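You operate a simulated robot arm through the tools that you are given. There is no shell and no other tool. Be economical: measure what you need, move in short steps, check, and stop when the job is done.

The job below is to be done with a simulated two-armed robot. You get a single attempt, and the scene is never put back.

TASK
Brush the grime off the left pulley at the wire bench.
Fine: stop button in while the cover is open and out again after; brush back in its holder. What is to be rubbed or washed off counts as gone when no trace of it is left.

It is judged by the outcome, as a careful person would: the job done as asked, and still so three seconds after it is handed in. It fails if anything else is knocked over, pushed out of place, dropped, spilled or broken. A push-on lid holds only when it is set on centred and level and pressed home; a screw cap is set on level and turned clockwise until tight.

THE ROBOT
Two 7-joint arms with two-finger parallel grippers on one trunk, on a base that drives. Base frame: it is fixed to the floor where the robot stands at the start and does not move with it; the origin is under the middle of the robot, x ahead of it, y to its left, z up. Readings come in m, rad, newtons and seconds.
The left shoulder is at the start at [0.05, 0.177, 1.204], the right one opposite. With the tool pointing down near the work surface each hand reaches from about 0.1 to 0.66 m from the robot's upright axis, wherever it stands, measured 20 degrees to its own side. Places, roughly: back lifting eye [1.1, -2.4, 1.8]; bench reset button [0.5, -0.4, 0.9]; bench stop button [0.5, 0, 0.9]; box [0.5, -2.25, 1.75]; brake knob [0.8, -1.2, 1.7]; brush holder [0.5, 0.3, 0.9]; cabinet feed button [0.5, -2.3, 1.2]; fast button [0.4, -2.2, 1.1]; feed button [0.5, -0.4, 0.9]; felt block [0.75, -1, 1.5]; felt clamp [0.8, -1.1, 1.6]; front lifting eye [0.7, -2.4, 1.8]; guide knob [0.8, 0.1, 0.9]; head door latch [0.7, -1.1, 1.7]; head lamp button [0.7, -1.2, 1.5]; left cabinet stop button [0.4, -2.4, 1.4]. Payload 3.43 kg a hand.
Tool frame (each hand has its own): the origin (TCP) lies between the finger pads and is the grasp point; the fingertips stand 0.034 m ahead of it; z points along the fingers, y is the line along which they close. Largest opening 0.128 m; finger width 0.024, thickness 0.012; the body of the gripper, 0.048 by 0.13 m, starts 0.096 m behind the TCP.
Orientation is told as [roll, pitch, yaw] about the base's x, y, z axes, in that order, counted from this pose: with the fingers straight down and closing along the base's y, the tool's x points along the base's -x, its y along +y and its z along -z.

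THE INTERFACE
- The arms move only by the tool arm_command. It takes "left_plan", "right_plan" or both (then of equal length, played together; a hand with none holds still); each is a list of rows, each a list of 7 numbers: the shift along the tool's x, y, z in units of 150 mm (1.0 is 150 mm), then the turn, a rotation vector about the tool's x, y, z in units of 180 degrees (1.0 is 180 degrees), then the gripper command, from -1 (fully open) to 1 (shut), values between in proportion. In form: [[tx, ty, tz, wx, wy, wz, gripper], ...]. A call has 1 to 12 rows; each row is the pose to reach, as a shift and turn from the pose commanded when the call began, along the tool's axes at that moment. A call with a number of a shift or a turn outside -1 to 1 is refused whole. A row lasts 0.2 s, in which the tool goes at most 0.05 m and 0.15 rad; a call with a longer step from one row to the next is refused whole, and so is a gripper value outside its range. A pose out of reach is approached as far as the arm can. The call stops where the force on the tool passes 50 N (or 10 N more than at its start, if that is more) or the arm is blocked; 0.2 s more then pass. The fingers move at their own pace (about 0.108 m/s each) and stop on an object; they squeeze with about 29 N. The grip force told is the motor's: it shows also when the fingers shut on nothing. Time passes only in rows, and 0.2 s behind the last, so rows that repeat a pose let the fingers close. The reply holds the time, the measured pose of the TCP, the force on the tool along the base axes, the opening and the grip force, in the units named above and with some noise, with the torque about the TCP (base axes, N m) and any sound that the robot's microphone picked up.
- Cameras (640 x 400 px; columns grow to the right, rows downward): "scene" is now at [0.1613, 0.0123, 1.3831]; the picture's right is [0.14, -0.99, 0.00], its down [-0.41, -0.06, -0.91] and it looks along [0.90, 0.13, -0.42] (base axes); focal length 214 px, centre (320, 200). "left" rides on the left gripper at [0.076, 0.011, -0.16] in its tool frame; the picture's right is [-0.15, 0.99, 0.00], its down [-0.88, -0.13, -0.46] and it looks along [-0.45, -0.07, 0.89] (tool axes); focal length 234 px, centre (320, 200). "right" rides on the right gripper at [0.076, -0.011, -0.16] in its tool frame; the picture's right is [0.15, 0.99, 0.00], its down [-0.88, 0.13, -0.46] and it looks along [-0.45, 0.07, 0.89] (tool axes); focal length 234 px, centre (320, 200). There is no depth. A picture from a camera that has moved, and an enlarged one, comes with that camera's place and axes in the base frame and with its lens.
- camera(camera): a new picture of that camera. No time passes.
- slide_trunk(by): slides the trunk up (or, below 0, down) by that many m; the arms and the scene camera ride with it, the base frame stays. It gives what a move gives, with no picture.
- roll_base(legs): drives the robot by 1 to 6 legs, each [ahead, turn to the left] in m and rad, along the robot's own axes; the way and the turn of a leg run together, so that a leg with both is an arc; at most 1.5 m and 3.142 rad a leg. The arms and the cameras ride along, it lands a little off, and it stops where it bumps. It gives what a move gives.
- pan_tilt(pan, tilt): turns the head with the scene camera to pan (to the left, within 1.396 rad either way) and tilt (down, from -0.506 to 1.204), counted from straight ahead of the robot. It gives what a move gives.
- inspect(camera, box): a new picture of the part [left, top, right, bottom] of that camera's present view, enlarged. No time passes.
- close_job(): hands the job in; it is judged then, once.

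Work in short steps. Places have to be worked out from the pictures, the camera data and where the tool is seen: move nearer, look again, correct. Check each grasp and each placing, and mend what went wrong. You have 120 turns and 108 pictures in all, those below and enlarged ones among them. Open the grippers and draw the arms clear of the work before you hand the job in, unless the task says otherwise; then end with one line.

The tools are called by a JSON object that holds its "api" and its "payload". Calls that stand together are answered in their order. arm_command: Moves the arms, as the interface text tells. Its arguments: {"type":"object","properties":{"left_plan":{"type":"array"},"right_plan":{"type":"array"}},"required":[]} The other tools are called the same way: slide_trunk (by) slides the trunk up or down; roll_base (legs) drives the base; pan_tilt (pan, tilt) turns the head that bears the scene camera; camera (camera) takes a picture; inspect (camera, box) takes an enlarged picture of a part of a camera's view; close_job () hands the job in.

At the start:

```text
time: 0.0
left_tool_pos: [0.422, 0.125, 1.2937]
left_tool_rot: [-0.002, 0.0, 0.001]
left_contact_force: [-0.7, -0.7, 0.4]
left_ft_torque: [-0.04, 0.02, 0.0]
left_finger_gap: 0.1281
left_gripper_force: 0.0
right_tool_pos: [0.3699, -0.2363, 1.2303]
right_tool_rot: [0.0, 0.0, -0.002]
right_contact_force: [1.1, 0.7, 0.8]
right_ft_torque: [0.0, 0.02, -0.02]
right_finger_gap: 0.1279
right_gripper_force: 0.0
trunk travel left (down, up): [-0.375, 0.026]
robot x, y, heading: [-0.0018, 0.0022, 0.004]
head pan, tilt: [0.14, 0.433]
```

scene: 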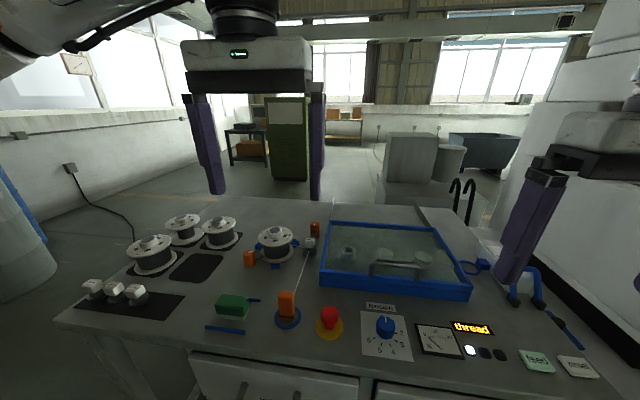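
right: 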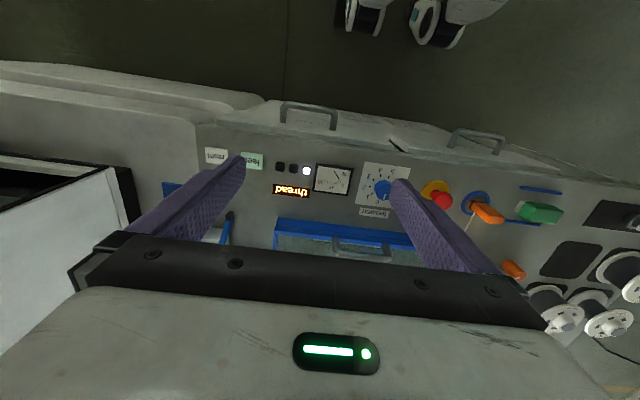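
left: 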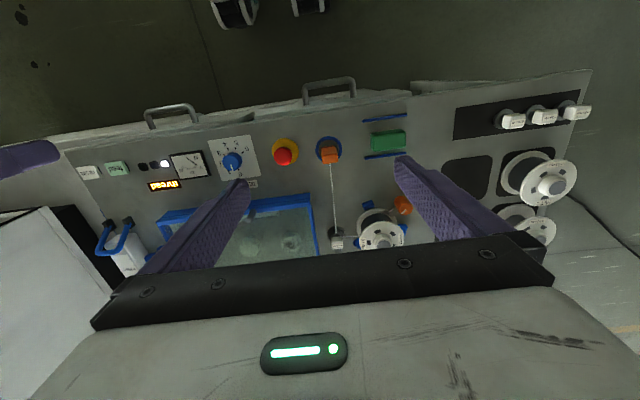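

I start with closer looks at the bench to identify the brush, stop button, cover and pulleys.

{"api": "inspect", "payload": {"camera": "scene", "box": [180, 200, 360, 340]}}

{"api": "inspect", "payload": {"camera": "scene", "box": [310, 200, 500, 320]}}

{"api": "inspect", "payload": {"camera": "scene", "box": [340, 290, 620, 400]}}

```text
2.86 times, centred on (270, 270) of scene
camera zoom: at [0.1613, 0.0123, 1.3831], right [0.14, -0.99, 0.0], down [-0.41, -0.06, -0.91], along [0.9, 0.13, -0.42], focal length 613 px, centre (463, 0)
```

zoom: 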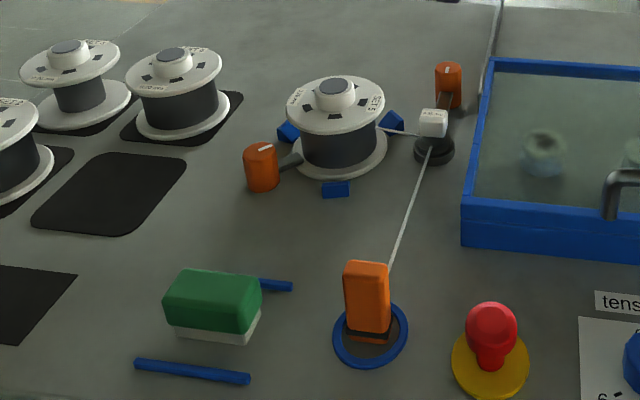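

```text
3.33 times, centred on (405, 260) of scene
camera zoom: at [0.1613, 0.0123, 1.3831], right [0.14, -0.99, 0.0], down [-0.41, -0.06, -0.91], along [0.9, 0.13, -0.42], focal length 715 px, centre (37, 0)
```

zoom: 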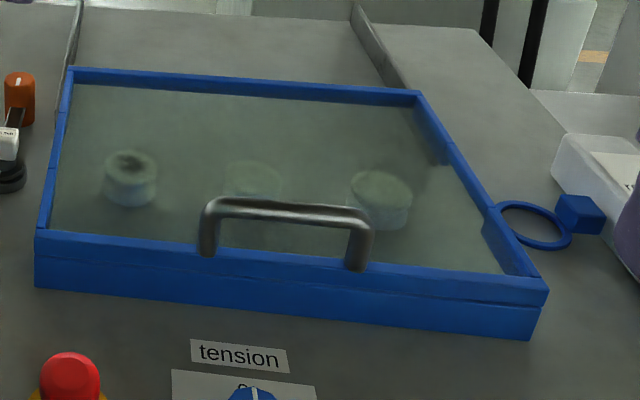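

```text
2.29 times, centred on (480, 345) of scene
camera zoom: at [0.1613, 0.0123, 1.3831], right [0.14, -0.99, 0.0], down [-0.41, -0.06, -0.91], along [0.9, 0.13, -0.42], focal length 490 px, centre (-46, -131)
```

zoom: 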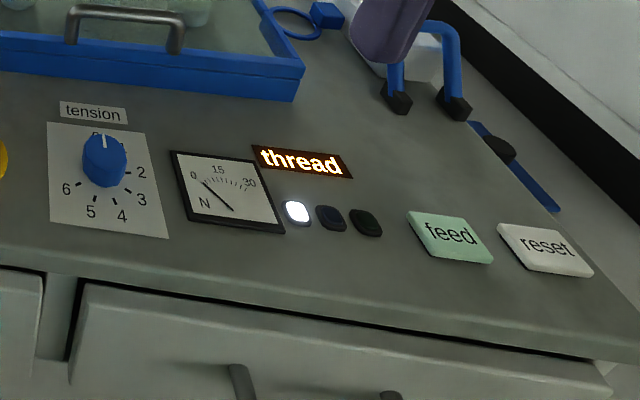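

Green block with white underside between blue rails at about [0.48,0.26,0.95] is the brush; red stop button near [0.474,0.038,0.967]; bench about z 0.92. The left pulley is under a hinged-looking glass cover. I take a higher-tilt look with the left arm's camera at the cover.

{"api": "arm_command", "payload": {"left_plan": [[0.1, 0, 0, 0, -0.045, 0, -1], [0.2, 0, 0, 0, -0.09, 0, -1], [0.3, 0, 0, 0, -0.13, 0, -1], [0.4, 0, 0, 0, -0.17, 0, -1], [0.5, 0, 0, 0, -0.21, 0, -1]]}}

{"api": "camera", "payload": {"camera": "left"}}

{"api": "pan_tilt", "payload": {"pan": 0.0, "tilt": 0.6}}

{"api": "camera", "payload": {"camera": "scene"}}

```text
time: 1.2
left_tool_pos: [0.3475, 0.1258, 1.296]
left_tool_rot: [-0.001, -0.664, 0.004]
left_contact_force: [-0.1, -0.1, 0.4]
left_ft_torque: [-0.02, -0.03, 0.0]
left_finger_gap: 0.1279
left_gripper_force: 0.0
right_tool_pos: [0.3706, -0.2366, 1.2298]
right_tool_rot: [0.001, -0.001, -0.001]
right_contact_force: [0.8, 0.6, 0.2]
right_ft_torque: [0.0, -0.04, -0.01]
right_finger_gap: 0.1281
right_gripper_force: 0.0
trunk travel left (down, up): [-0.375, 0.026]
robot x, y, heading: [-0.0005, 0.0027, 0.001]
head pan, tilt: [0.14, 0.433]
```

```text
101 pictures are left
camera left: at [0.1884, 0.1365, 1.3747], right [0.11, 0.99, 0.09], down [0.41, -0.13, 0.9], along [0.9, -0.07, -0.42], focal length 234 px, centre (320, 200)
```

left: 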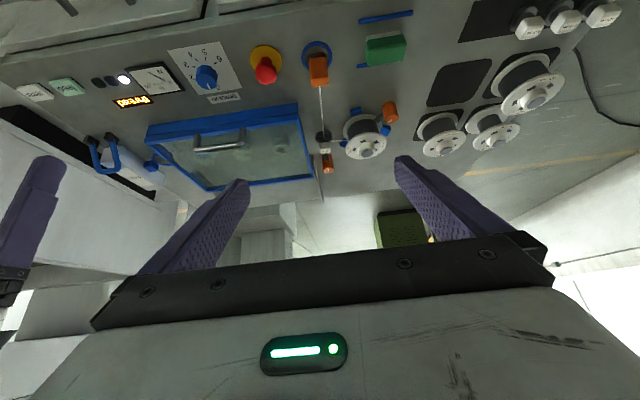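

```text
time: 1.9
left_tool_pos: [0.3472, 0.1243, 1.2947]
left_tool_rot: [-0.001, -0.66, 0.002]
left_contact_force: [-0.4, 0.9, 0.2]
left_ft_torque: [0.0, 0.0, -0.02]
left_finger_gap: 0.1281
left_gripper_force: 0.2
right_tool_pos: [0.371, -0.2371, 1.2293]
right_tool_rot: [-0.001, 0.0, -0.002]
right_contact_force: [0.4, 0.4, -0.6]
right_ft_torque: [-0.04, 0.03, 0.0]
right_finger_gap: 0.1281
right_gripper_force: 0.0
trunk travel left (down, up): [-0.375, 0.026]
robot x, y, heading: [-0.0015, 0.0017, 0.001]
head pan, tilt: [0.0, 0.6]
```

```text
100 pictures are left
camera scene: at [0.1583, -0.0005, 1.368], right [0.0, -1.0, 0.0], down [-0.56, 0.0, -0.83], along [0.83, 0.0, -0.56], focal length 214 px, centre (320, 200)
```

scene: 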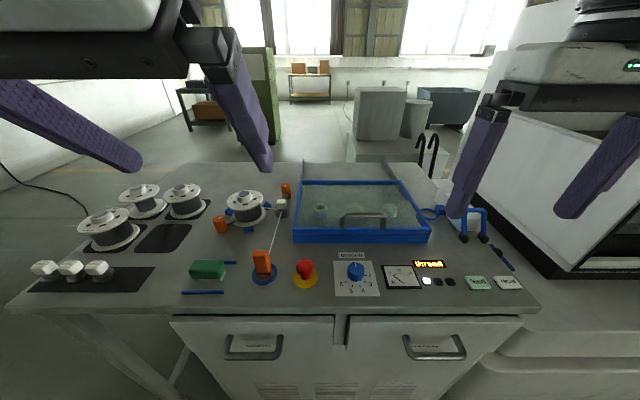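

The cover's handle is at the front, hinge likely at the back. Zoom on it for details.

{"api": "inspect", "payload": {"camera": "scene", "box": [280, 165, 450, 260]}}

{"api": "inspect", "payload": {"camera": "left", "box": [130, 90, 340, 210]}}

{"api": "inspect", "payload": {"camera": "scene", "box": [170, 235, 330, 310]}}

```text
3.76 times, centred on (365, 212) of scene
camera zoom: at [0.1583, -0.0005, 1.368], right [0.0, -1.0, 0.0], down [-0.56, 0.0, -0.83], along [0.83, 0.0, -0.56], focal length 807 px, centre (151, 153)
```

zoom: 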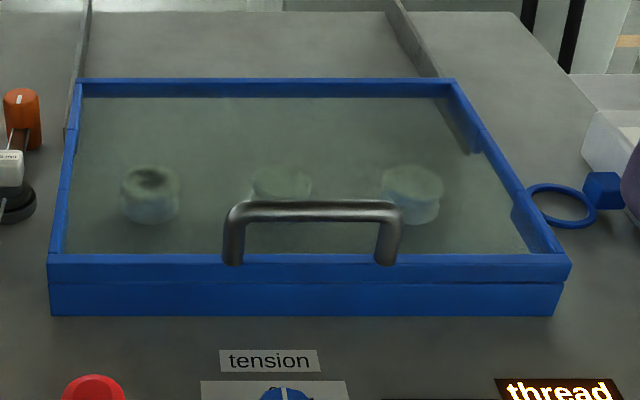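

```text
3.05 times, centred on (235, 150) of left
camera zoom: at [0.1892, 0.1364, 1.375], right [0.11, 0.99, 0.09], down [0.42, -0.13, 0.9], along [0.9, -0.07, -0.43], focal length 714 px, centre (579, 352)
```

zoom: 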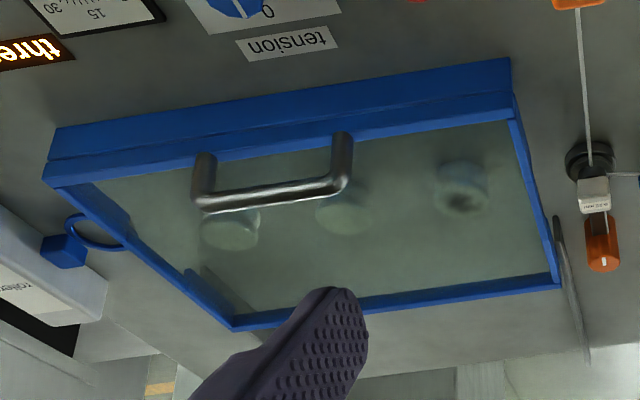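

```text
4.00 times, centred on (250, 272) of scene
camera zoom: at [0.1583, -0.0005, 1.368], right [0.0, -1.0, 0.0], down [-0.56, 0.0, -0.83], along [0.83, 0.0, -0.56], focal length 858 px, centre (600, -90)
```

zoom: 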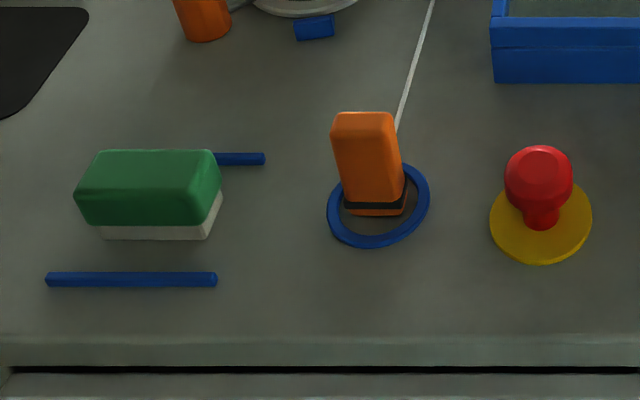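

The cover seems either to slide back between the two grey fins or to hinge up. Pulley is at x≈0.72, a bit beyond downward reach, so I creep forward a little.

{"api": "roll_base", "payload": {"legs": [[0.06, 0]]}}

```text
time: 2.9
left_tool_pos: [0.4083, 0.125, 1.2947]
left_tool_rot: [-0.002, -0.661, 0.002]
left_contact_force: [0.8, 0.3, -0.9]
left_ft_torque: [0.0, 0.0, 0.01]
left_finger_gap: 0.1279
left_gripper_force: 0.0
right_tool_pos: [0.4322, -0.2361, 1.2296]
right_tool_rot: [0.001, 0.0, -0.001]
right_contact_force: [0.1, 0.4, 0.1]
right_ft_torque: [0.02, 0.05, 0.01]
right_finger_gap: 0.1282
right_gripper_force: 0.1
trunk travel left (down, up): [-0.375, 0.026]
robot x, y, heading: [0.0592, 0.0003, 0.001]
head pan, tilt: [0.0, 0.6]
```

No bump. A bit more.

{"api": "roll_base", "payload": {"legs": [[0.05, 0]]}}

{"api": "pan_tilt", "payload": {"pan": 0.0, "tilt": 0.75}}

{"api": "camera", "payload": {"camera": "scene"}}

```text
time: 3.8
left_tool_pos: [0.4597, 0.125, 1.2943]
left_tool_rot: [-0.001, -0.66, 0.002]
left_contact_force: [0.8, 0.0, 0.5]
left_ft_torque: [-0.02, -0.03, 0.02]
left_finger_gap: 0.1281
left_gripper_force: 0.1
right_tool_pos: [0.4812, -0.2371, 1.2291]
right_tool_rot: [-0.001, 0.0, -0.002]
right_contact_force: [0.5, -0.2, 0.9]
right_ft_torque: [-0.02, 0.01, 0.02]
right_finger_gap: 0.1279
right_gripper_force: 0.0
trunk travel left (down, up): [-0.375, 0.026]
robot x, y, heading: [0.1083, 0.0043, -0.001]
head pan, tilt: [0.0, 0.6]
```

```text
time: 4.5
left_tool_pos: [0.4554, 0.1259, 1.2948]
left_tool_rot: [-0.001, -0.662, 0.003]
left_contact_force: [-0.7, 0.2, -1.0]
left_ft_torque: [-0.04, -0.03, 0.01]
left_finger_gap: 0.1279
left_gripper_force: 0.0
right_tool_pos: [0.4805, -0.2365, 1.2309]
right_tool_rot: [0.0, 0.0, -0.001]
right_contact_force: [0.2, -1.3, 0.1]
right_ft_torque: [0.0, 0.02, 0.0]
right_finger_gap: 0.1281
right_gripper_force: 0.1
trunk travel left (down, up): [-0.375, 0.026]
robot x, y, heading: [0.1084, -0.0024, 0.002]
head pan, tilt: [0.0, 0.75]
```

```text
96 pictures are left
camera scene: at [0.262, -0.0005, 1.3551], right [0.0, -1.0, 0.0], down [-0.68, 0.0, -0.73], along [0.73, 0.0, -0.68], focal length 214 px, centre (320, 200)
```

scene: 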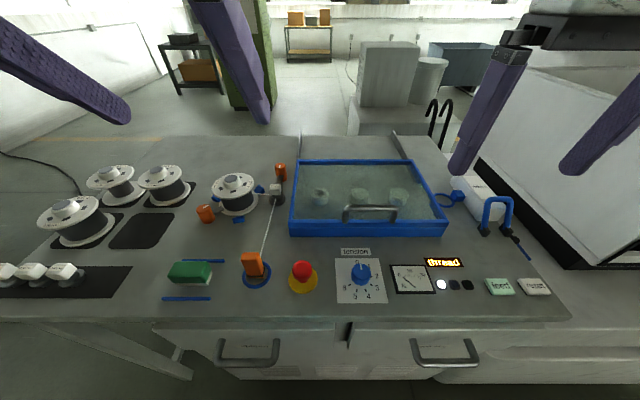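

Button refined to about [0.477,0.036,0.967]. I bring the left hand, fingers down and shut, above it.

{"api": "arm_command", "payload": {"left_plan": [[0.119, -0.117, 0.195, 0, 0.042, 0, 1], [0.238, -0.235, 0.389, 0, 0.084, 0, 1], [0.357, -0.352, 0.584, 0, 0.126, 0, 1], [0.476, -0.47, 0.778, 0, 0.168, 0, 1], [0.595, -0.587, 0.973, 0, 0.21, 0, 1]]}}

{"api": "camera", "payload": {"camera": "left"}}

{"api": "camera", "payload": {"camera": "scene"}}

```text
time: 5.7
left_tool_pos: [0.4772, 0.038, 1.1245]
left_tool_rot: [0.0, 0.002, 0.002]
left_contact_force: [0.1, -0.4, 0.0]
left_ft_torque: [0.02, 0.02, -0.01]
left_finger_gap: 0.0
left_gripper_force: 29.2
right_tool_pos: [0.4823, -0.2366, 1.2289]
right_tool_rot: [-0.001, 0.001, -0.002]
right_contact_force: [0.1, -0.3, -0.5]
right_ft_torque: [0.04, 0.02, 0.02]
right_finger_gap: 0.1281
right_gripper_force: 0.1
trunk travel left (down, up): [-0.375, 0.026]
robot x, y, heading: [0.11, -0.0023, 0.002]
head pan, tilt: [0.0, 0.75]
```

```text
95 pictures are left
camera left: at [0.4007, 0.048, 1.2848], right [0.14, 0.99, 0.0], down [0.88, -0.13, 0.45], along [0.45, -0.07, -0.89], focal length 234 px, centre (320, 200)
```

left: 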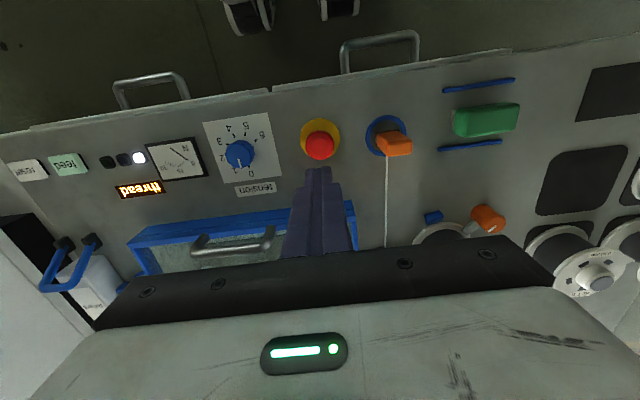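

```text
94 pictures are left
camera scene: at [0.263, -0.0008, 1.355], right [0.0, -1.0, 0.0], down [-0.68, 0.0, -0.73], along [0.73, 0.0, -0.68], focal length 214 px, centre (320, 200)
```

scene: 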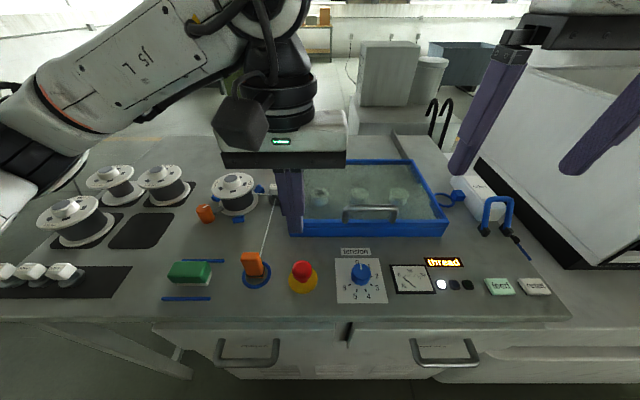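

Alignment good. Descend onto the button.

{"api": "arm_command", "payload": {"left_plan": [[0, -0.01, 0.25, 0, 0, 0, 1], [0, -0.01, 0.5, 0, 0, 0, 1], [0, -0.01, 0.65, 0, 0, 0, 1], [0, -0.01, 0.7, 0, 0, 0, 1], [0, -0.01, 0.74, 0, 0, 0, 1], [0, -0.01, 0.78, 0, 0, 0, 1], [0, -0.01, 0.82, 0, 0, 0, 1]]}}

{"api": "inspect", "payload": {"camera": "scene", "box": [230, 220, 400, 310]}}

```text
time: 7.3
left_tool_pos: [0.4764, 0.0361, 1.0017]
left_tool_rot: [-0.001, -0.001, 0.0]
left_contact_force: [0.3, 0.7, 0.0]
left_ft_torque: [-0.02, 0.01, -0.02]
left_finger_gap: 0.0
left_gripper_force: 29.0
right_tool_pos: [0.481, -0.2364, 1.2306]
right_tool_rot: [0.0, -0.001, -0.001]
right_contact_force: [1.0, 0.4, 0.0]
right_ft_torque: [0.02, 0.02, -0.02]
right_finger_gap: 0.128
right_gripper_force: 0.0
trunk travel left (down, up): [-0.375, 0.026]
robot x, y, heading: [0.1118, 0.0005, 0.0]
head pan, tilt: [0.0, 0.75]
```

```text
3.76 times, centred on (315, 265) of scene
camera zoom: at [0.2623, -0.0005, 1.3551], right [0.0, -1.0, 0.0], down [-0.68, 0.0, -0.73], along [0.73, 0.0, -0.68], focal length 807 px, centre (339, -45)
```

zoom: 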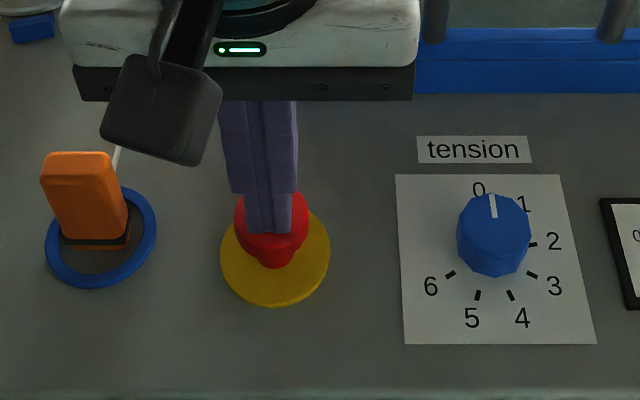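

Tip is about at the button top, no force yet. Continue down in small steps.

{"api": "arm_command", "payload": {"left_plan": [[0, 0, 0.03, 0, 0, 0, 1], [0, 0, 0.06, 0, 0, 0, 1], [0, 0, 0.09, 0, 0, 0, 1], [0, 0, 0.12, 0, 0, 0, 1], [0, 0, 0.14, 0, 0, 0, 1]]}}

{"api": "inspect", "payload": {"camera": "scene", "box": [230, 220, 400, 310]}}

```text
time: 8.3
left_tool_pos: [0.4759, 0.0358, 0.9938]
left_tool_rot: [-0.006, -0.014, -0.003]
left_contact_force: [-8.5, 5.2, 25.2]
left_ft_torque: [0.18, 0.19, -0.02]
left_finger_gap: 0.0
left_gripper_force: 29.6
right_tool_pos: [0.4783, -0.2357, 1.2304]
right_tool_rot: [0.001, -0.003, 0.0]
right_contact_force: [0.8, -0.3, 0.4]
right_ft_torque: [0.02, 0.02, 0.0]
right_finger_gap: 0.1282
right_gripper_force: 0.0
trunk travel left (down, up): [-0.375, 0.026]
robot x, y, heading: [0.1103, -0.0029, 0.003]
head pan, tilt: [0.0, 0.75]
stopped in row 4 (left hand): the force on the tool passed its limit at 56 N (the readings are from after the stop); the commanded pose is now the measured one
```

```text
3.76 times, centred on (315, 265) of scene
camera zoom: at [0.2602, 0.0001, 1.3553], right [0.0, -1.0, 0.0], down [-0.68, 0.0, -0.73], along [0.73, 0.0, -0.68], focal length 807 px, centre (339, -45)
```

zoom: 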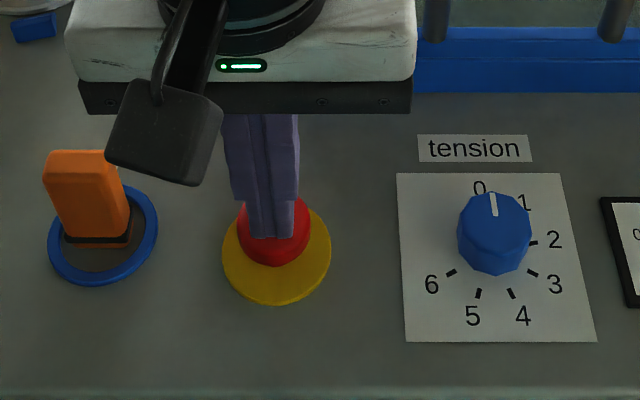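

The head sank (stem now hidden). Lift away and check it stays in; the tip was about z 0.96.

{"api": "arm_command", "payload": {"left_plan": [[0, 0, -0.2, 0, 0, 0, 1], [0, 0.2, -0.5, 0, 0, 0, 1], [0, 0.5, -0.6, 0, 0, 0, 0], [0, 0.8, -0.6, 0, 0, 0, -1]]}}

{"api": "inspect", "payload": {"camera": "scene", "box": [150, 200, 470, 320]}}

{"api": "camera", "payload": {"camera": "left"}}

```text
refused: row 2 steps farther than a row can; nothing moved
```

```text
2.00 times, centred on (310, 260) of scene
camera zoom: at [0.2602, 0.0001, 1.3553], right [0.0, -1.0, 0.0], down [-0.68, 0.0, -0.73], along [0.73, 0.0, -0.68], focal length 429 px, centre (340, 80)
```

zoom: 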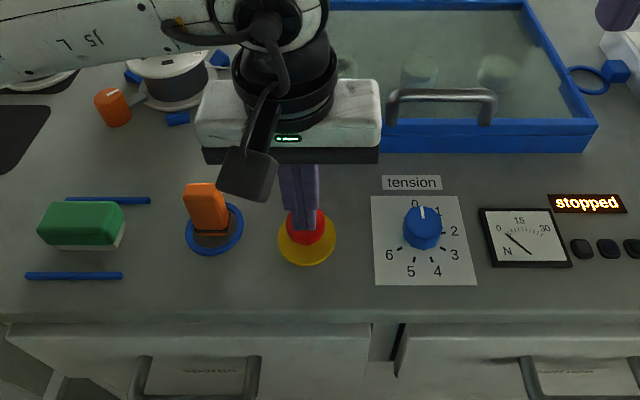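

```text
90 pictures are left
camera left: at [0.3979, 0.0479, 1.1522], right [0.15, 0.99, -0.01], down [0.87, -0.13, 0.47], along [0.46, -0.07, -0.88], focal length 234 px, centre (320, 200)
```

left: 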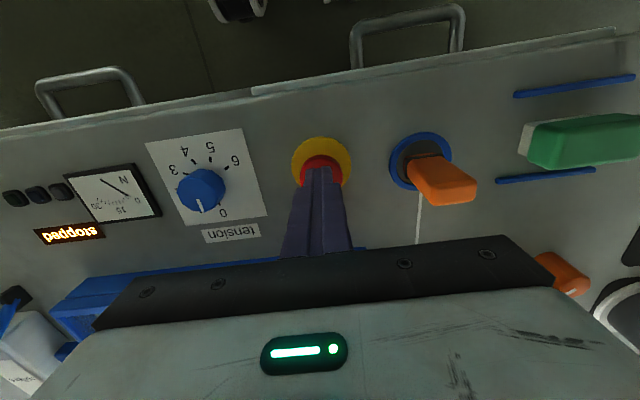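

Display now says "stopped". Lift straight up and swing left toward the brush.

{"api": "arm_command", "payload": {"left_plan": [[0, 0, -0.2, 0, 0, 0, 1], [0, 0, -0.5, 0, 0, 0, 1], [0, 0.2, -0.7, 0, 0, 0, 1], [0, 0.5, -0.8, 0, 0, 0, 0], [0, 0.8, -0.8, 0, 0, 0, -1], [0, 1, -0.8, 0, 0, 0, -1], [0, 1, -0.8, 0, 0, 0, -1]]}}

{"api": "camera", "payload": {"camera": "scene"}}

{"api": "camera", "payload": {"camera": "left"}}

```text
time: 9.9
left_tool_pos: [0.4767, 0.1869, 1.1099]
left_tool_rot: [-0.004, -0.01, 0.001]
left_contact_force: [0.8, 0.0, -0.4]
left_ft_torque: [0.0, 0.02, -0.01]
left_finger_gap: 0.1281
left_gripper_force: 0.1
right_tool_pos: [0.481, -0.2381, 1.2292]
right_tool_rot: [0.001, 0.0, -0.002]
right_contact_force: [-0.5, 1.1, 0.1]
right_ft_torque: [0.04, 0.03, -0.01]
right_finger_gap: 0.1279
right_gripper_force: 0.1
trunk travel left (down, up): [-0.375, 0.026]
robot x, y, heading: [0.1107, 0.0006, -0.0]
head pan, tilt: [0.0, 0.75]
```

```text
89 pictures are left
camera scene: at [0.2623, -0.0006, 1.355], right [0.0, -1.0, 0.0], down [-0.68, 0.0, -0.73], along [0.73, 0.0, -0.68], focal length 214 px, centre (320, 200)
```

scene: 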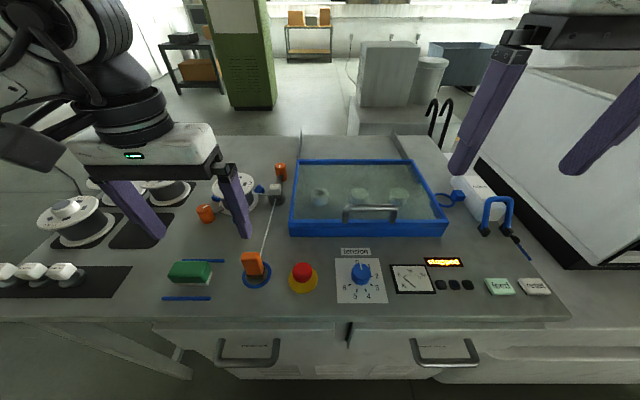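

```text
88 pictures are left
camera left: at [0.398, 0.1981, 1.2696], right [0.15, 0.99, 0.0], down [0.88, -0.13, 0.47], along [0.46, -0.07, -0.89], focal length 234 px, centre (320, 200)
```

left: 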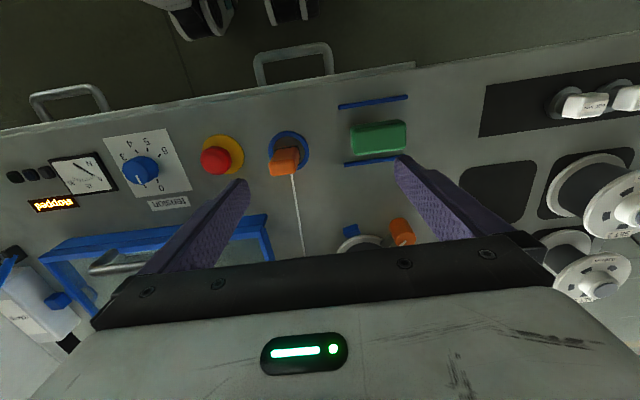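

Next the cover. The handle bar is about x 0.615, y −0.06…−0.17, z 1.015. I bring the right hand over it, turned 90° so fingers straddle the bar.

{"api": "arm_command", "payload": {"right_plan": [[-0.08, 0.07, 0.06, 0, 0, -0.046, -1], [-0.16, 0.14, 0.12, 0, 0, -0.092, -1], [-0.24, 0.21, 0.18, 0, 0, -0.138, -1], [-0.32, 0.28, 0.24, 0, 0, -0.184, -1], [-0.4, 0.35, 0.3, 0, 0, -0.23, -1], [-0.48, 0.42, 0.36, 0, 0, -0.276, -0.5], [-0.56, 0.5, 0.42, 0, 0, -0.322, -0.4], [-0.64, 0.57, 0.48, 0, 0, -0.368, -0.4], [-0.72, 0.64, 0.54, 0, 0, -0.414, -0.4], [-0.8, 0.72, 0.6, 0, 0, -0.46, -0.4], [-0.89, 0.8, 0.65, 0, 0, -0.5, -0.4]]}}

{"api": "camera", "payload": {"camera": "right"}}

{"api": "camera", "payload": {"camera": "scene"}}

```text
time: 12.3
left_tool_pos: [0.4762, 0.187, 1.11]
left_tool_rot: [-0.005, -0.01, 0.002]
left_contact_force: [0.3, 0.1, 0.0]
left_ft_torque: [0.0, 0.03, -0.01]
left_finger_gap: 0.1278
left_gripper_force: 0.1
right_tool_pos: [0.5814, -0.1543, 1.1176]
right_tool_rot: [-0.002, 0.002, 1.57]
right_contact_force: [-0.3, 0.3, -0.4]
right_ft_torque: [-0.02, 0.04, 0.0]
right_finger_gap: 0.0895
right_gripper_force: 0.0
right hand out of reach, approached as far as the arm can: row 8, 9, 10, 11
trunk travel left (down, up): [-0.375, 0.026]
robot x, y, heading: [0.1068, 0.0021, 0.002]
head pan, tilt: [0.0, 0.75]
```

```text
87 pictures are left
camera right: at [0.5931, -0.2306, 1.2763], right [-0.99, -0.15, 0.0], down [-0.13, 0.88, 0.46], along [-0.07, 0.45, -0.89], focal length 234 px, centre (320, 200)
```

right: 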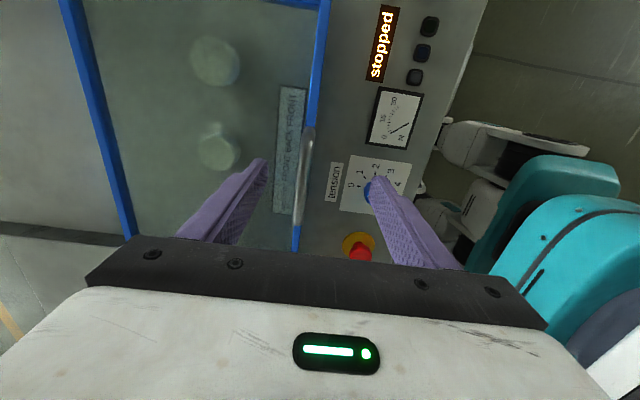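

```text
86 pictures are left
camera scene: at [0.2627, -0.0003, 1.355], right [0.0, -1.0, 0.0], down [-0.68, 0.0, -0.73], along [0.73, 0.0, -0.68], focal length 214 px, centre (320, 200)
```

scene: 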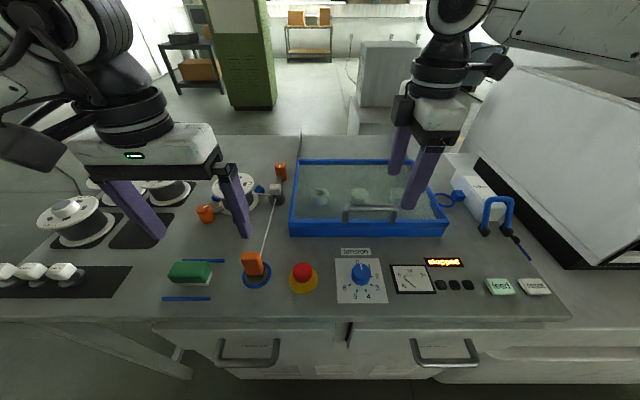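

There's a printed label inside the cover near the handle; read it.

{"api": "inspect", "payload": {"camera": "right", "box": [240, 70, 350, 250]}}

{"api": "inspect", "payload": {"camera": "scene", "box": [280, 150, 460, 245]}}

```text
2.22 times, centred on (295, 160) of right
camera zoom: at [0.5931, -0.2306, 1.2763], right [-0.99, -0.15, 0.0], down [-0.13, 0.88, 0.46], along [-0.07, 0.45, -0.89], focal length 520 px, centre (376, 289)
```

zoom: 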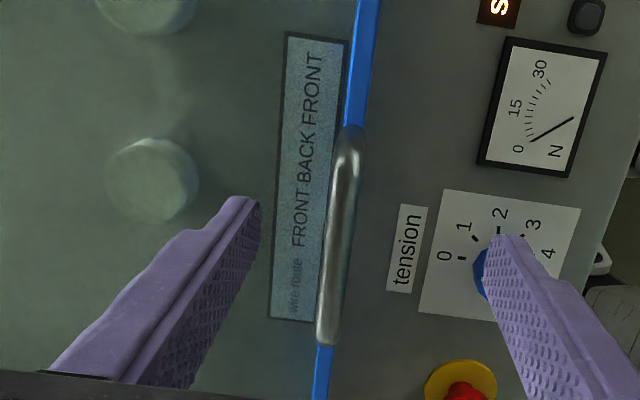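

```text
3.56 times, centred on (370, 198) of scene
camera zoom: at [0.2627, -0.0003, 1.355], right [0.0, -1.0, 0.0], down [-0.68, 0.0, -0.73], along [0.73, 0.0, -0.68], focal length 763 px, centre (142, 209)
```

zoom: 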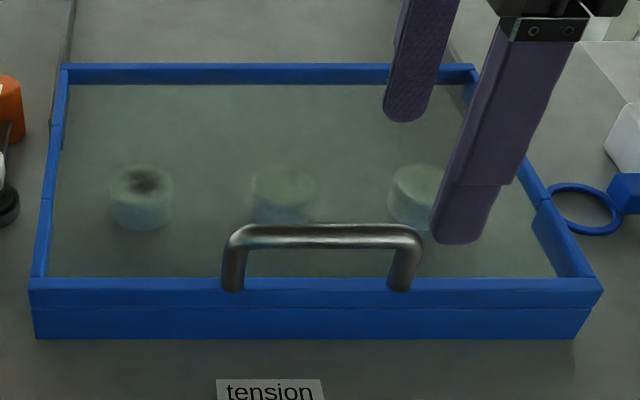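

The label just gives wire route. The +90° yaw is at a wrist limit; I go round to −90° instead (backing off while turning).

{"api": "arm_command", "payload": {"right_plan": [[0, 0.04, -0.05, 0, 0, 0.046, -0.4], [0, 0.08, -0.1, 0, 0, 0.092, -0.4], [0, 0.12, -0.15, 0, 0, 0.138, -0.4], [0, 0.16, -0.2, 0, 0, 0.184, -0.4], [0, 0.2, -0.2, 0, 0, 0.23, -0.4], [0, 0.24, -0.2, 0, 0, 0.276, -0.4], [0, 0.28, -0.2, 0, 0, 0.322, -0.4], [0, 0.32, -0.2, 0, 0, 0.368, -0.4], [0, 0.36, -0.2, 0, 0, 0.414, -0.4], [0, 0.4, -0.2, 0, 0, 0.46, -0.4], [0, 0.4, -0.2, 0, 0, 0.5, -0.4]]}}

{"api": "arm_command", "payload": {"right_plan": [[0, 0, 0, 0, 0, 0.046, -0.4], [0, 0, 0, 0, 0, 0.092, -0.4], [0, 0, 0, 0, 0, 0.138, -0.4], [0, 0, 0, 0, 0, 0.184, -0.4], [0, 0, 0, 0, 0, 0.23, -0.4], [0, 0, 0, 0, 0, 0.276, -0.4], [0, 0, 0, 0, 0, 0.322, -0.4], [0, 0, 0, 0, 0, 0.368, -0.4], [0, 0, 0, 0, 0, 0.414, -0.4], [0, 0, 0, 0, 0, 0.46, -0.4], [0, 0, 0, 0, 0, 0.5, -0.4]]}}

```text
time: 14.7
left_tool_pos: [0.4774, 0.1856, 1.1111]
left_tool_rot: [-0.005, -0.011, 0.003]
left_contact_force: [-0.3, 0.0, -0.3]
left_ft_torque: [-0.02, -0.01, 0.02]
left_finger_gap: 0.128
left_gripper_force: 0.0
right_tool_pos: [0.5232, -0.1528, 1.1476]
right_tool_rot: [-0.002, -0.001, -0.004]
right_contact_force: [-0.3, -0.5, -0.9]
right_ft_torque: [0.0, -0.02, -0.01]
right_finger_gap: 0.0897
right_gripper_force: 0.0
trunk travel left (down, up): [-0.375, 0.026]
robot x, y, heading: [0.1143, 0.0026, -0.001]
head pan, tilt: [0.0, 0.75]
```

```text
time: 17.1
left_tool_pos: [0.4748, 0.1853, 1.1104]
left_tool_rot: [-0.006, -0.012, 0.002]
left_contact_force: [0.1, 0.5, 0.0]
left_ft_torque: [0.0, -0.02, -0.01]
left_finger_gap: 0.1279
left_gripper_force: 0.0
right_tool_pos: [0.5218, -0.1544, 1.1475]
right_tool_rot: [-0.002, 0.0, -1.574]
right_contact_force: [0.5, -0.4, -0.6]
right_ft_torque: [0.02, -0.04, 0.01]
right_finger_gap: 0.0896
right_gripper_force: 0.1
trunk travel left (down, up): [-0.375, 0.026]
robot x, y, heading: [0.1101, -0.0014, -0.003]
head pan, tilt: [0.0, 0.75]
```

Bar re-estimated at x≈0.597, y≈−0.12, z≈1.02. Move above it.

{"api": "arm_command", "payload": {"right_plan": [[0.06, 0.13, 0.05, 0, 0, 0, -0.4], [0.12, 0.26, 0.1, 0, 0, 0, -0.4], [0.18, 0.38, 0.15, 0, 0, 0, -0.4], [0.24, 0.5, 0.18, 0, 0, 0, -0.4]]}}

{"api": "camera", "payload": {"camera": "right"}}

{"api": "inspect", "payload": {"camera": "scene", "box": [280, 100, 500, 245]}}

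```text
time: 18.1
left_tool_pos: [0.478, 0.1852, 1.1102]
left_tool_rot: [-0.005, -0.007, 0.002]
left_contact_force: [0.0, 0.1, 0.0]
left_ft_torque: [0.0, 0.1, 0.03]
left_finger_gap: 0.128
left_gripper_force: 0.1
right_tool_pos: [0.5791, -0.1482, 1.1149]
right_tool_rot: [0.001, 0.005, -1.572]
right_contact_force: [0.6, -0.3, -0.4]
right_ft_torque: [0.02, 0.07, 0.02]
right_finger_gap: 0.0897
right_gripper_force: 0.2
right hand out of reach, approached as far as the arm can: row 2, 3, 4
trunk travel left (down, up): [-0.375, 0.026]
robot x, y, heading: [0.1115, -0.0006, -0.001]
head pan, tilt: [0.0, 0.75]
```

```text
83 pictures are left
camera right: at [0.5674, -0.0747, 1.2741], right [0.99, 0.14, 0.0], down [0.13, -0.88, 0.45], along [0.07, -0.45, -0.89], focal length 234 px, centre (320, 200)
```

right: 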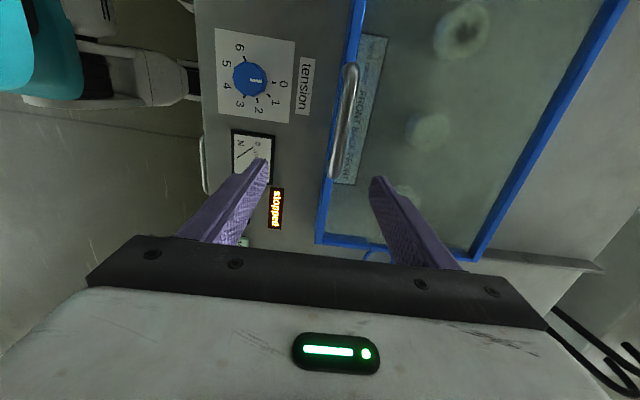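

```text
2.76 times, centred on (390, 172) of scene
camera zoom: at [0.2644, -0.0012, 1.3547], right [0.0, -1.0, 0.0], down [-0.68, 0.0, -0.73], along [0.73, 0.0, -0.68], focal length 592 px, centre (127, 276)
```

zoom: 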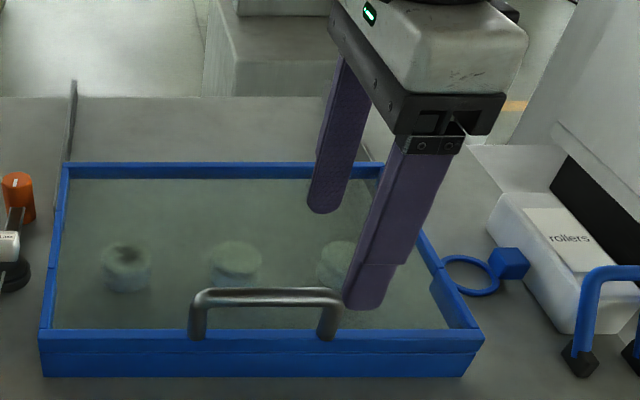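

Reach is the limit at this height. Look down at the base/bench gap to see how far I can drive ahead.

{"api": "pan_tilt", "payload": {"pan": 0.0, "tilt": 1.2}}

{"api": "camera", "payload": {"camera": "scene"}}

```text
time: 19.0
left_tool_pos: [0.4769, 0.1871, 1.1109]
left_tool_rot: [-0.006, -0.01, 0.002]
left_contact_force: [-0.9, 0.2, 0.2]
left_ft_torque: [0.05, 0.01, -0.01]
left_finger_gap: 0.128
left_gripper_force: 0.0
right_tool_pos: [0.5765, -0.1482, 1.1167]
right_tool_rot: [0.004, 0.003, -1.571]
right_contact_force: [0.4, -0.3, -0.4]
right_ft_torque: [0.0, 0.0, -0.01]
right_finger_gap: 0.0897
right_gripper_force: 0.0
trunk travel left (down, up): [-0.375, 0.026]
robot x, y, heading: [0.1101, 0.0034, -0.002]
head pan, tilt: [0.0, 1.201]
```

```text
81 pictures are left
camera scene: at [0.2353, -0.0004, 1.3234], right [0.0, -1.0, 0.0], down [-0.93, 0.0, -0.36], along [0.36, 0.0, -0.93], focal length 214 px, centre (320, 200)
```

scene: 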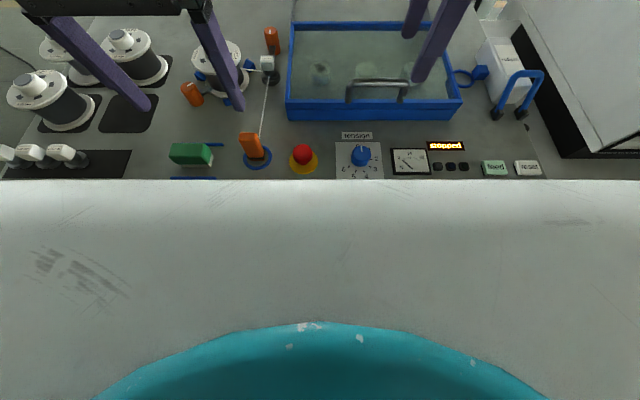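

I can't see the base gap, so I avoid pushing closer; instead tilt the right gripper forward 36° and approach the bar from front-above.

{"api": "arm_command", "payload": {"right_plan": [[0.04, -0.05, 0.03, -0.04, 0, 0, -0.4], [0.08, -0.1, 0.06, -0.08, 0, 0, -0.4], [0.12, -0.14, 0.09, -0.12, 0, 0, -0.4], [0.16, -0.18, 0.12, -0.16, 0, 0, -0.4], [0.19, -0.22, 0.16, -0.2, 0, 0, -0.4]]}}

{"api": "pan_tilt", "payload": {"pan": 0.0, "tilt": 0.75}}

{"api": "camera", "payload": {"camera": "right"}}

{"api": "inspect", "payload": {"camera": "scene", "box": [280, 100, 500, 245]}}

```text
time: 20.2
left_tool_pos: [0.4753, 0.1873, 1.1099]
left_tool_rot: [-0.006, -0.011, 0.001]
left_contact_force: [0.2, -0.5, 1.1]
left_ft_torque: [-0.01, 0.01, -0.01]
left_finger_gap: 0.1279
left_gripper_force: 0.1
right_tool_pos: [0.5705, -0.1541, 1.131]
right_tool_rot: [0.617, 0.002, -1.558]
right_contact_force: [0.1, -0.2, -0.1]
right_ft_torque: [-0.01, 0.01, 0.01]
right_finger_gap: 0.0896
right_gripper_force: 0.0
right hand out of reach, approached as far as the arm can: row 4, 5
trunk travel left (down, up): [-0.375, 0.026]
robot x, y, heading: [0.111, -0.0, 0.001]
head pan, tilt: [0.0, 1.201]
```

```text
time: 21.1
left_tool_pos: [0.476, 0.1857, 1.1094]
left_tool_rot: [-0.007, -0.012, 0.003]
left_contact_force: [0.6, -0.2, 0.6]
left_ft_torque: [0.02, -0.01, -0.03]
left_finger_gap: 0.128
left_gripper_force: 0.0
right_tool_pos: [0.5716, -0.1539, 1.1324]
right_tool_rot: [0.614, 0.002, -1.561]
right_contact_force: [-0.8, 0.2, 0.5]
right_ft_torque: [0.0, 0.07, 0.01]
right_finger_gap: 0.0893
right_gripper_force: 0.1
trunk travel left (down, up): [-0.375, 0.026]
robot x, y, heading: [0.1081, 0.0002, -0.003]
head pan, tilt: [0.0, 0.75]
```

```text
80 pictures are left
camera right: at [0.4685, -0.0801, 1.2549], right [0.81, 0.15, 0.57], down [-0.15, -0.88, 0.45], along [0.57, -0.44, -0.69], focal length 234 px, centre (320, 200)
```

right: 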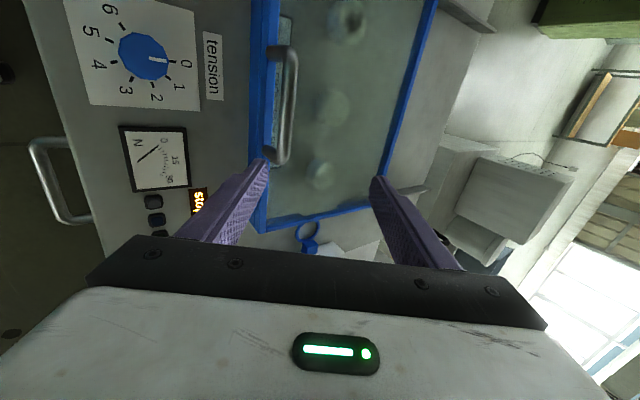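

```text
2.76 times, centred on (390, 172) of scene
camera zoom: at [0.2622, -0.0003, 1.355], right [0.0, -1.0, 0.0], down [-0.68, 0.0, -0.73], along [0.73, 0.0, -0.68], focal length 592 px, centre (127, 276)
```

zoom: 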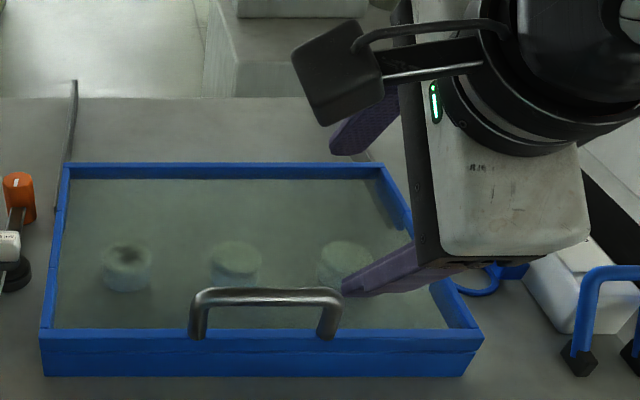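

The limit seems to be inward reach with a turned wrist. I go back to yaw 0 with a forward tilt, fingers shut, to push the bar (test sliding) instead.

{"api": "arm_command", "payload": {"right_plan": [[0.0, -0.05, -0.03, 0, 0, -0.046, 1], [0, -0.1, -0.06, 0, 0, -0.092, 1], [0, -0.15, -0.1, 0, 0, -0.138, 1], [0.0, -0.2, -0.15, 0, 0, -0.184, 1], [0.05, -0.218, -0.154, 0, 0, -0.23, 1], [0.1, -0.218, -0.154, 0, 0, -0.276, 1], [0.15, -0.218, -0.154, 0, 0, -0.322, 1], [0.2, -0.218, -0.154, 0, 0, -0.368, 1], [0.25, -0.218, -0.154, 0, 0, -0.414, 1], [0.293, -0.218, -0.154, 0, 0, -0.46, 1], [0.293, -0.218, -0.154, 0, 0, -0.5, 1]]}}

{"api": "inspect", "payload": {"camera": "scene", "box": [280, 100, 500, 245]}}

```text
time: 23.5
left_tool_pos: [0.4757, 0.1853, 1.1105]
left_tool_rot: [-0.006, -0.01, 0.002]
left_contact_force: [-0.3, -0.6, -0.3]
left_ft_torque: [0.0, 0.03, 0.01]
left_finger_gap: 0.1282
left_gripper_force: 0.0
right_tool_pos: [0.5306, -0.1099, 1.1314]
right_tool_rot: [-0.001, -0.63, 0.002]
right_contact_force: [0.0, 0.3, 0.5]
right_ft_torque: [-0.03, 0.0, -0.02]
right_finger_gap: 0.0002
right_gripper_force: 29.0
trunk travel left (down, up): [-0.375, 0.026]
robot x, y, heading: [0.1052, 0.0006, -0.003]
head pan, tilt: [0.0, 0.75]
```

```text
2.76 times, centred on (390, 172) of scene
camera zoom: at [0.2621, -0.0003, 1.3551], right [0.0, -1.0, 0.0], down [-0.68, 0.0, -0.73], along [0.73, 0.0, -0.68], focal length 592 px, centre (127, 276)
```

zoom: 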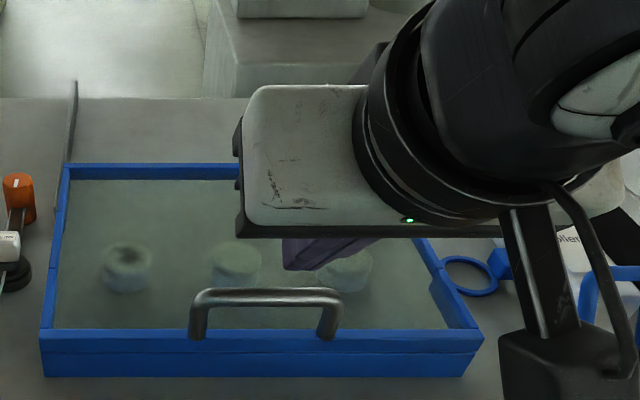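

Rotate fingers to vertical, descend in front of the bar (tip z≈1.0), ready to push.

{"api": "arm_command", "payload": {"right_plan": [[0, 0, 0, 0, 0.04, 0, 1], [0, 0, 0, 0, 0.08, 0, 1], [0, 0, 0, 0, 0.12, 0, 1], [0, 0, 0, 0, 0.16, 0, 1], [0, 0, 0, 0, 0.2, 0, 1]]}}

{"api": "arm_command", "payload": {"right_plan": [[0, 0, 0.2, 0, 0, 0, 1], [0, 0, 0.4, 0, 0, 0, 1], [0, 0, 0.65, 0, 0, 0, 1]]}}

{"api": "inspect", "payload": {"camera": "scene", "box": [280, 100, 500, 245]}}

{"api": "camera", "payload": {"camera": "right"}}

```text
time: 24.7
left_tool_pos: [0.4765, 0.1857, 1.1106]
left_tool_rot: [-0.006, -0.009, 0.001]
left_contact_force: [0.9, 0.6, 0.8]
left_ft_torque: [0.04, 0.07, 0.01]
left_finger_gap: 0.1281
left_gripper_force: 0.1
right_tool_pos: [0.5372, -0.1275, 1.1344]
right_tool_rot: [-0.001, -0.062, 0.001]
right_contact_force: [0.2, 0.3, -0.7]
right_ft_torque: [0.03, 0.04, -0.01]
right_finger_gap: 0.0
right_gripper_force: 29.1
right hand out of reach, approached as far as the arm can: row 4, 5
trunk travel left (down, up): [-0.375, 0.026]
robot x, y, heading: [0.1087, -0.0027, 0.004]
head pan, tilt: [0.0, 0.75]
```

```text
time: 25.5
left_tool_pos: [0.4763, 0.1857, 1.1105]
left_tool_rot: [-0.005, -0.012, 0.001]
left_contact_force: [-0.4, -0.5, -0.1]
left_ft_torque: [-0.03, 0.01, 0.01]
left_finger_gap: 0.128
left_gripper_force: 0.2
right_tool_pos: [0.5432, -0.1255, 1.0368]
right_tool_rot: [0.002, -0.061, -0.002]
right_contact_force: [-0.6, 0.7, 0.8]
right_ft_torque: [0.0, -0.01, -0.01]
right_finger_gap: 0.0001
right_gripper_force: 29.2
trunk travel left (down, up): [-0.375, 0.026]
robot x, y, heading: [0.1083, 0.0002, 0.001]
head pan, tilt: [0.0, 0.75]
```

```text
2.76 times, centred on (390, 172) of scene
camera zoom: at [0.2626, -0.0005, 1.355], right [0.0, -1.0, 0.0], down [-0.68, 0.0, -0.73], along [0.73, 0.0, -0.68], focal length 592 px, centre (127, 276)
```

zoom: 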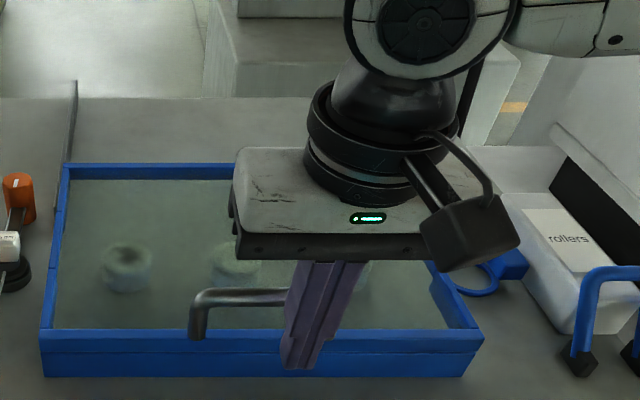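

```text
76 pictures are left
camera right: at [0.457, -0.1386, 1.1907], right [-0.15, 0.99, -0.01], down [0.85, 0.13, 0.51], along [0.51, 0.07, -0.86], focal length 234 px, centre (320, 200)
```

right: 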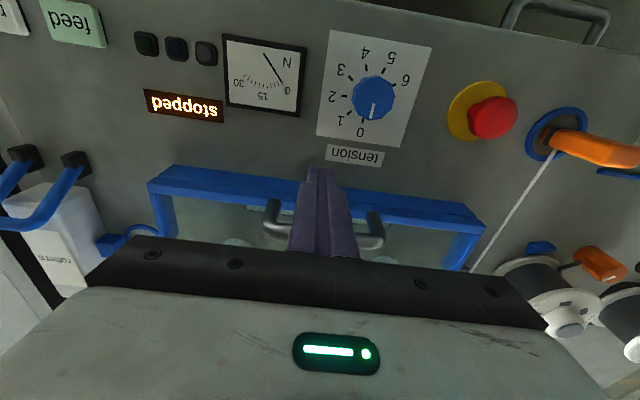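

Fingers are in front of the bar. Push forward gently.

{"api": "arm_command", "payload": {"right_plan": [[-0.08, 0, 0, 0, 0, 0, 1], [-0.16, 0, 0, 0, 0, 0, 1], [-0.24, 0, 0, 0, 0, 0, 1], [-0.3, 0, 0, 0, 0, 0, 1], [-0.36, 0, 0, 0, 0, 0, 1], [-0.42, 0, 0, 0, 0, 0, 1], [-0.48, 0, 0, 0, 0, 0, 1]]}}

{"api": "inspect", "payload": {"camera": "scene", "box": [280, 100, 500, 245]}}

```text
time: 27.1
left_tool_pos: [0.4762, 0.1863, 1.1103]
left_tool_rot: [-0.007, -0.01, 0.002]
left_contact_force: [-0.6, -0.3, -0.4]
left_ft_torque: [0.01, -0.03, -0.01]
left_finger_gap: 0.1282
left_gripper_force: 0.1
right_tool_pos: [0.5961, -0.1494, 1.0447]
right_tool_rot: [0.002, -0.066, -0.002]
right_contact_force: [-0.4, 0.4, -0.5]
right_ft_torque: [0.01, 0.08, 0.03]
right_finger_gap: 0.0
right_gripper_force: 28.9
right hand out of reach, approached as far as the arm can: row 2, 3, 4, 5, 6, 7
trunk travel left (down, up): [-0.375, 0.026]
robot x, y, heading: [0.1074, -0.0001, -0.001]
head pan, tilt: [0.0, 0.75]
```

```text
2.76 times, centred on (390, 172) of scene
camera zoom: at [0.2621, -0.0003, 1.3551], right [0.0, -1.0, 0.0], down [-0.68, 0.0, -0.73], along [0.73, 0.0, -0.68], focal length 592 px, centre (127, 276)
```

zoom: 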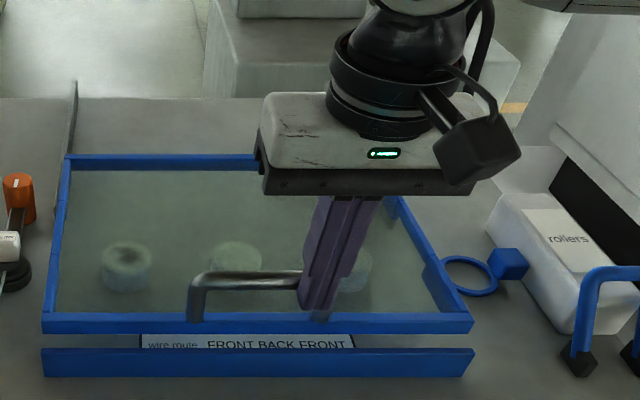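

The cover slides back freely — a sliding cover. My reach limits here; I lift the right hand clear, then raise the trunk fully and edge the base a little closer.

{"api": "arm_command", "payload": {"right_plan": [[0.2, 0, -0.1, 0, 0, 0, 1], [0.4, 0, -0.3, 0, 0, 0, 1], [0.6, 0, -0.5, 0, 0, 0, 1]]}}

{"api": "slide_trunk", "payload": {"by": 0.025}}

{"api": "roll_base", "payload": {"legs": [[0.03, 0]]}}

```text
time: 27.9
left_tool_pos: [0.4758, 0.1861, 1.1102]
left_tool_rot: [-0.005, -0.013, 0.001]
left_contact_force: [0.0, -0.1, -0.6]
left_ft_torque: [0.02, -0.02, 0.02]
left_finger_gap: 0.1281
left_gripper_force: 0.0
right_tool_pos: [0.5002, -0.1479, 1.1119]
right_tool_rot: [0.003, -0.062, -0.001]
right_contact_force: [-0.3, -0.2, 0.1]
right_ft_torque: [-0.01, 0.0, 0.01]
right_finger_gap: 0.0002
right_gripper_force: 29.2
trunk travel left (down, up): [-0.375, 0.026]
robot x, y, heading: [0.1129, -0.0031, 0.006]
head pan, tilt: [0.0, 0.75]
```

```text
time: 28.6
left_tool_pos: [0.4768, 0.1854, 1.1358]
left_tool_rot: [-0.007, -0.011, 0.002]
left_contact_force: [-0.8, 0.8, -0.6]
left_ft_torque: [0.0, -0.01, -0.03]
left_finger_gap: 0.1282
left_gripper_force: 0.1
right_tool_pos: [0.5005, -0.1483, 1.1371]
right_tool_rot: [0.001, -0.063, -0.002]
right_contact_force: [-0.5, 0.0, 0.0]
right_ft_torque: [0.05, -0.01, 0.0]
right_finger_gap: 0.0
right_gripper_force: 29.1
trunk travel left (down, up): [-0.4, 0.001]
robot x, y, heading: [0.111, 0.003, 0.0]
head pan, tilt: [0.0, 0.75]
```

```text
time: 29.6
left_tool_pos: [0.5031, 0.1859, 1.1363]
left_tool_rot: [-0.007, -0.012, 0.002]
left_contact_force: [0.2, 1.4, 0.5]
left_ft_torque: [0.02, 0.0, -0.01]
left_finger_gap: 0.1281
left_gripper_force: 0.1
right_tool_pos: [0.5276, -0.1492, 1.1364]
right_tool_rot: [0.002, -0.062, -0.003]
right_contact_force: [-0.2, 0.2, 0.5]
right_ft_torque: [0.02, -0.01, -0.03]
right_finger_gap: 0.0
right_gripper_force: 29.4
trunk travel left (down, up): [-0.4, 0.001]
robot x, y, heading: [0.1384, -0.0012, 0.002]
head pan, tilt: [0.0, 0.75]
stopped in leg 1: the robot was blocked; the commanded pose is now the measured one
```

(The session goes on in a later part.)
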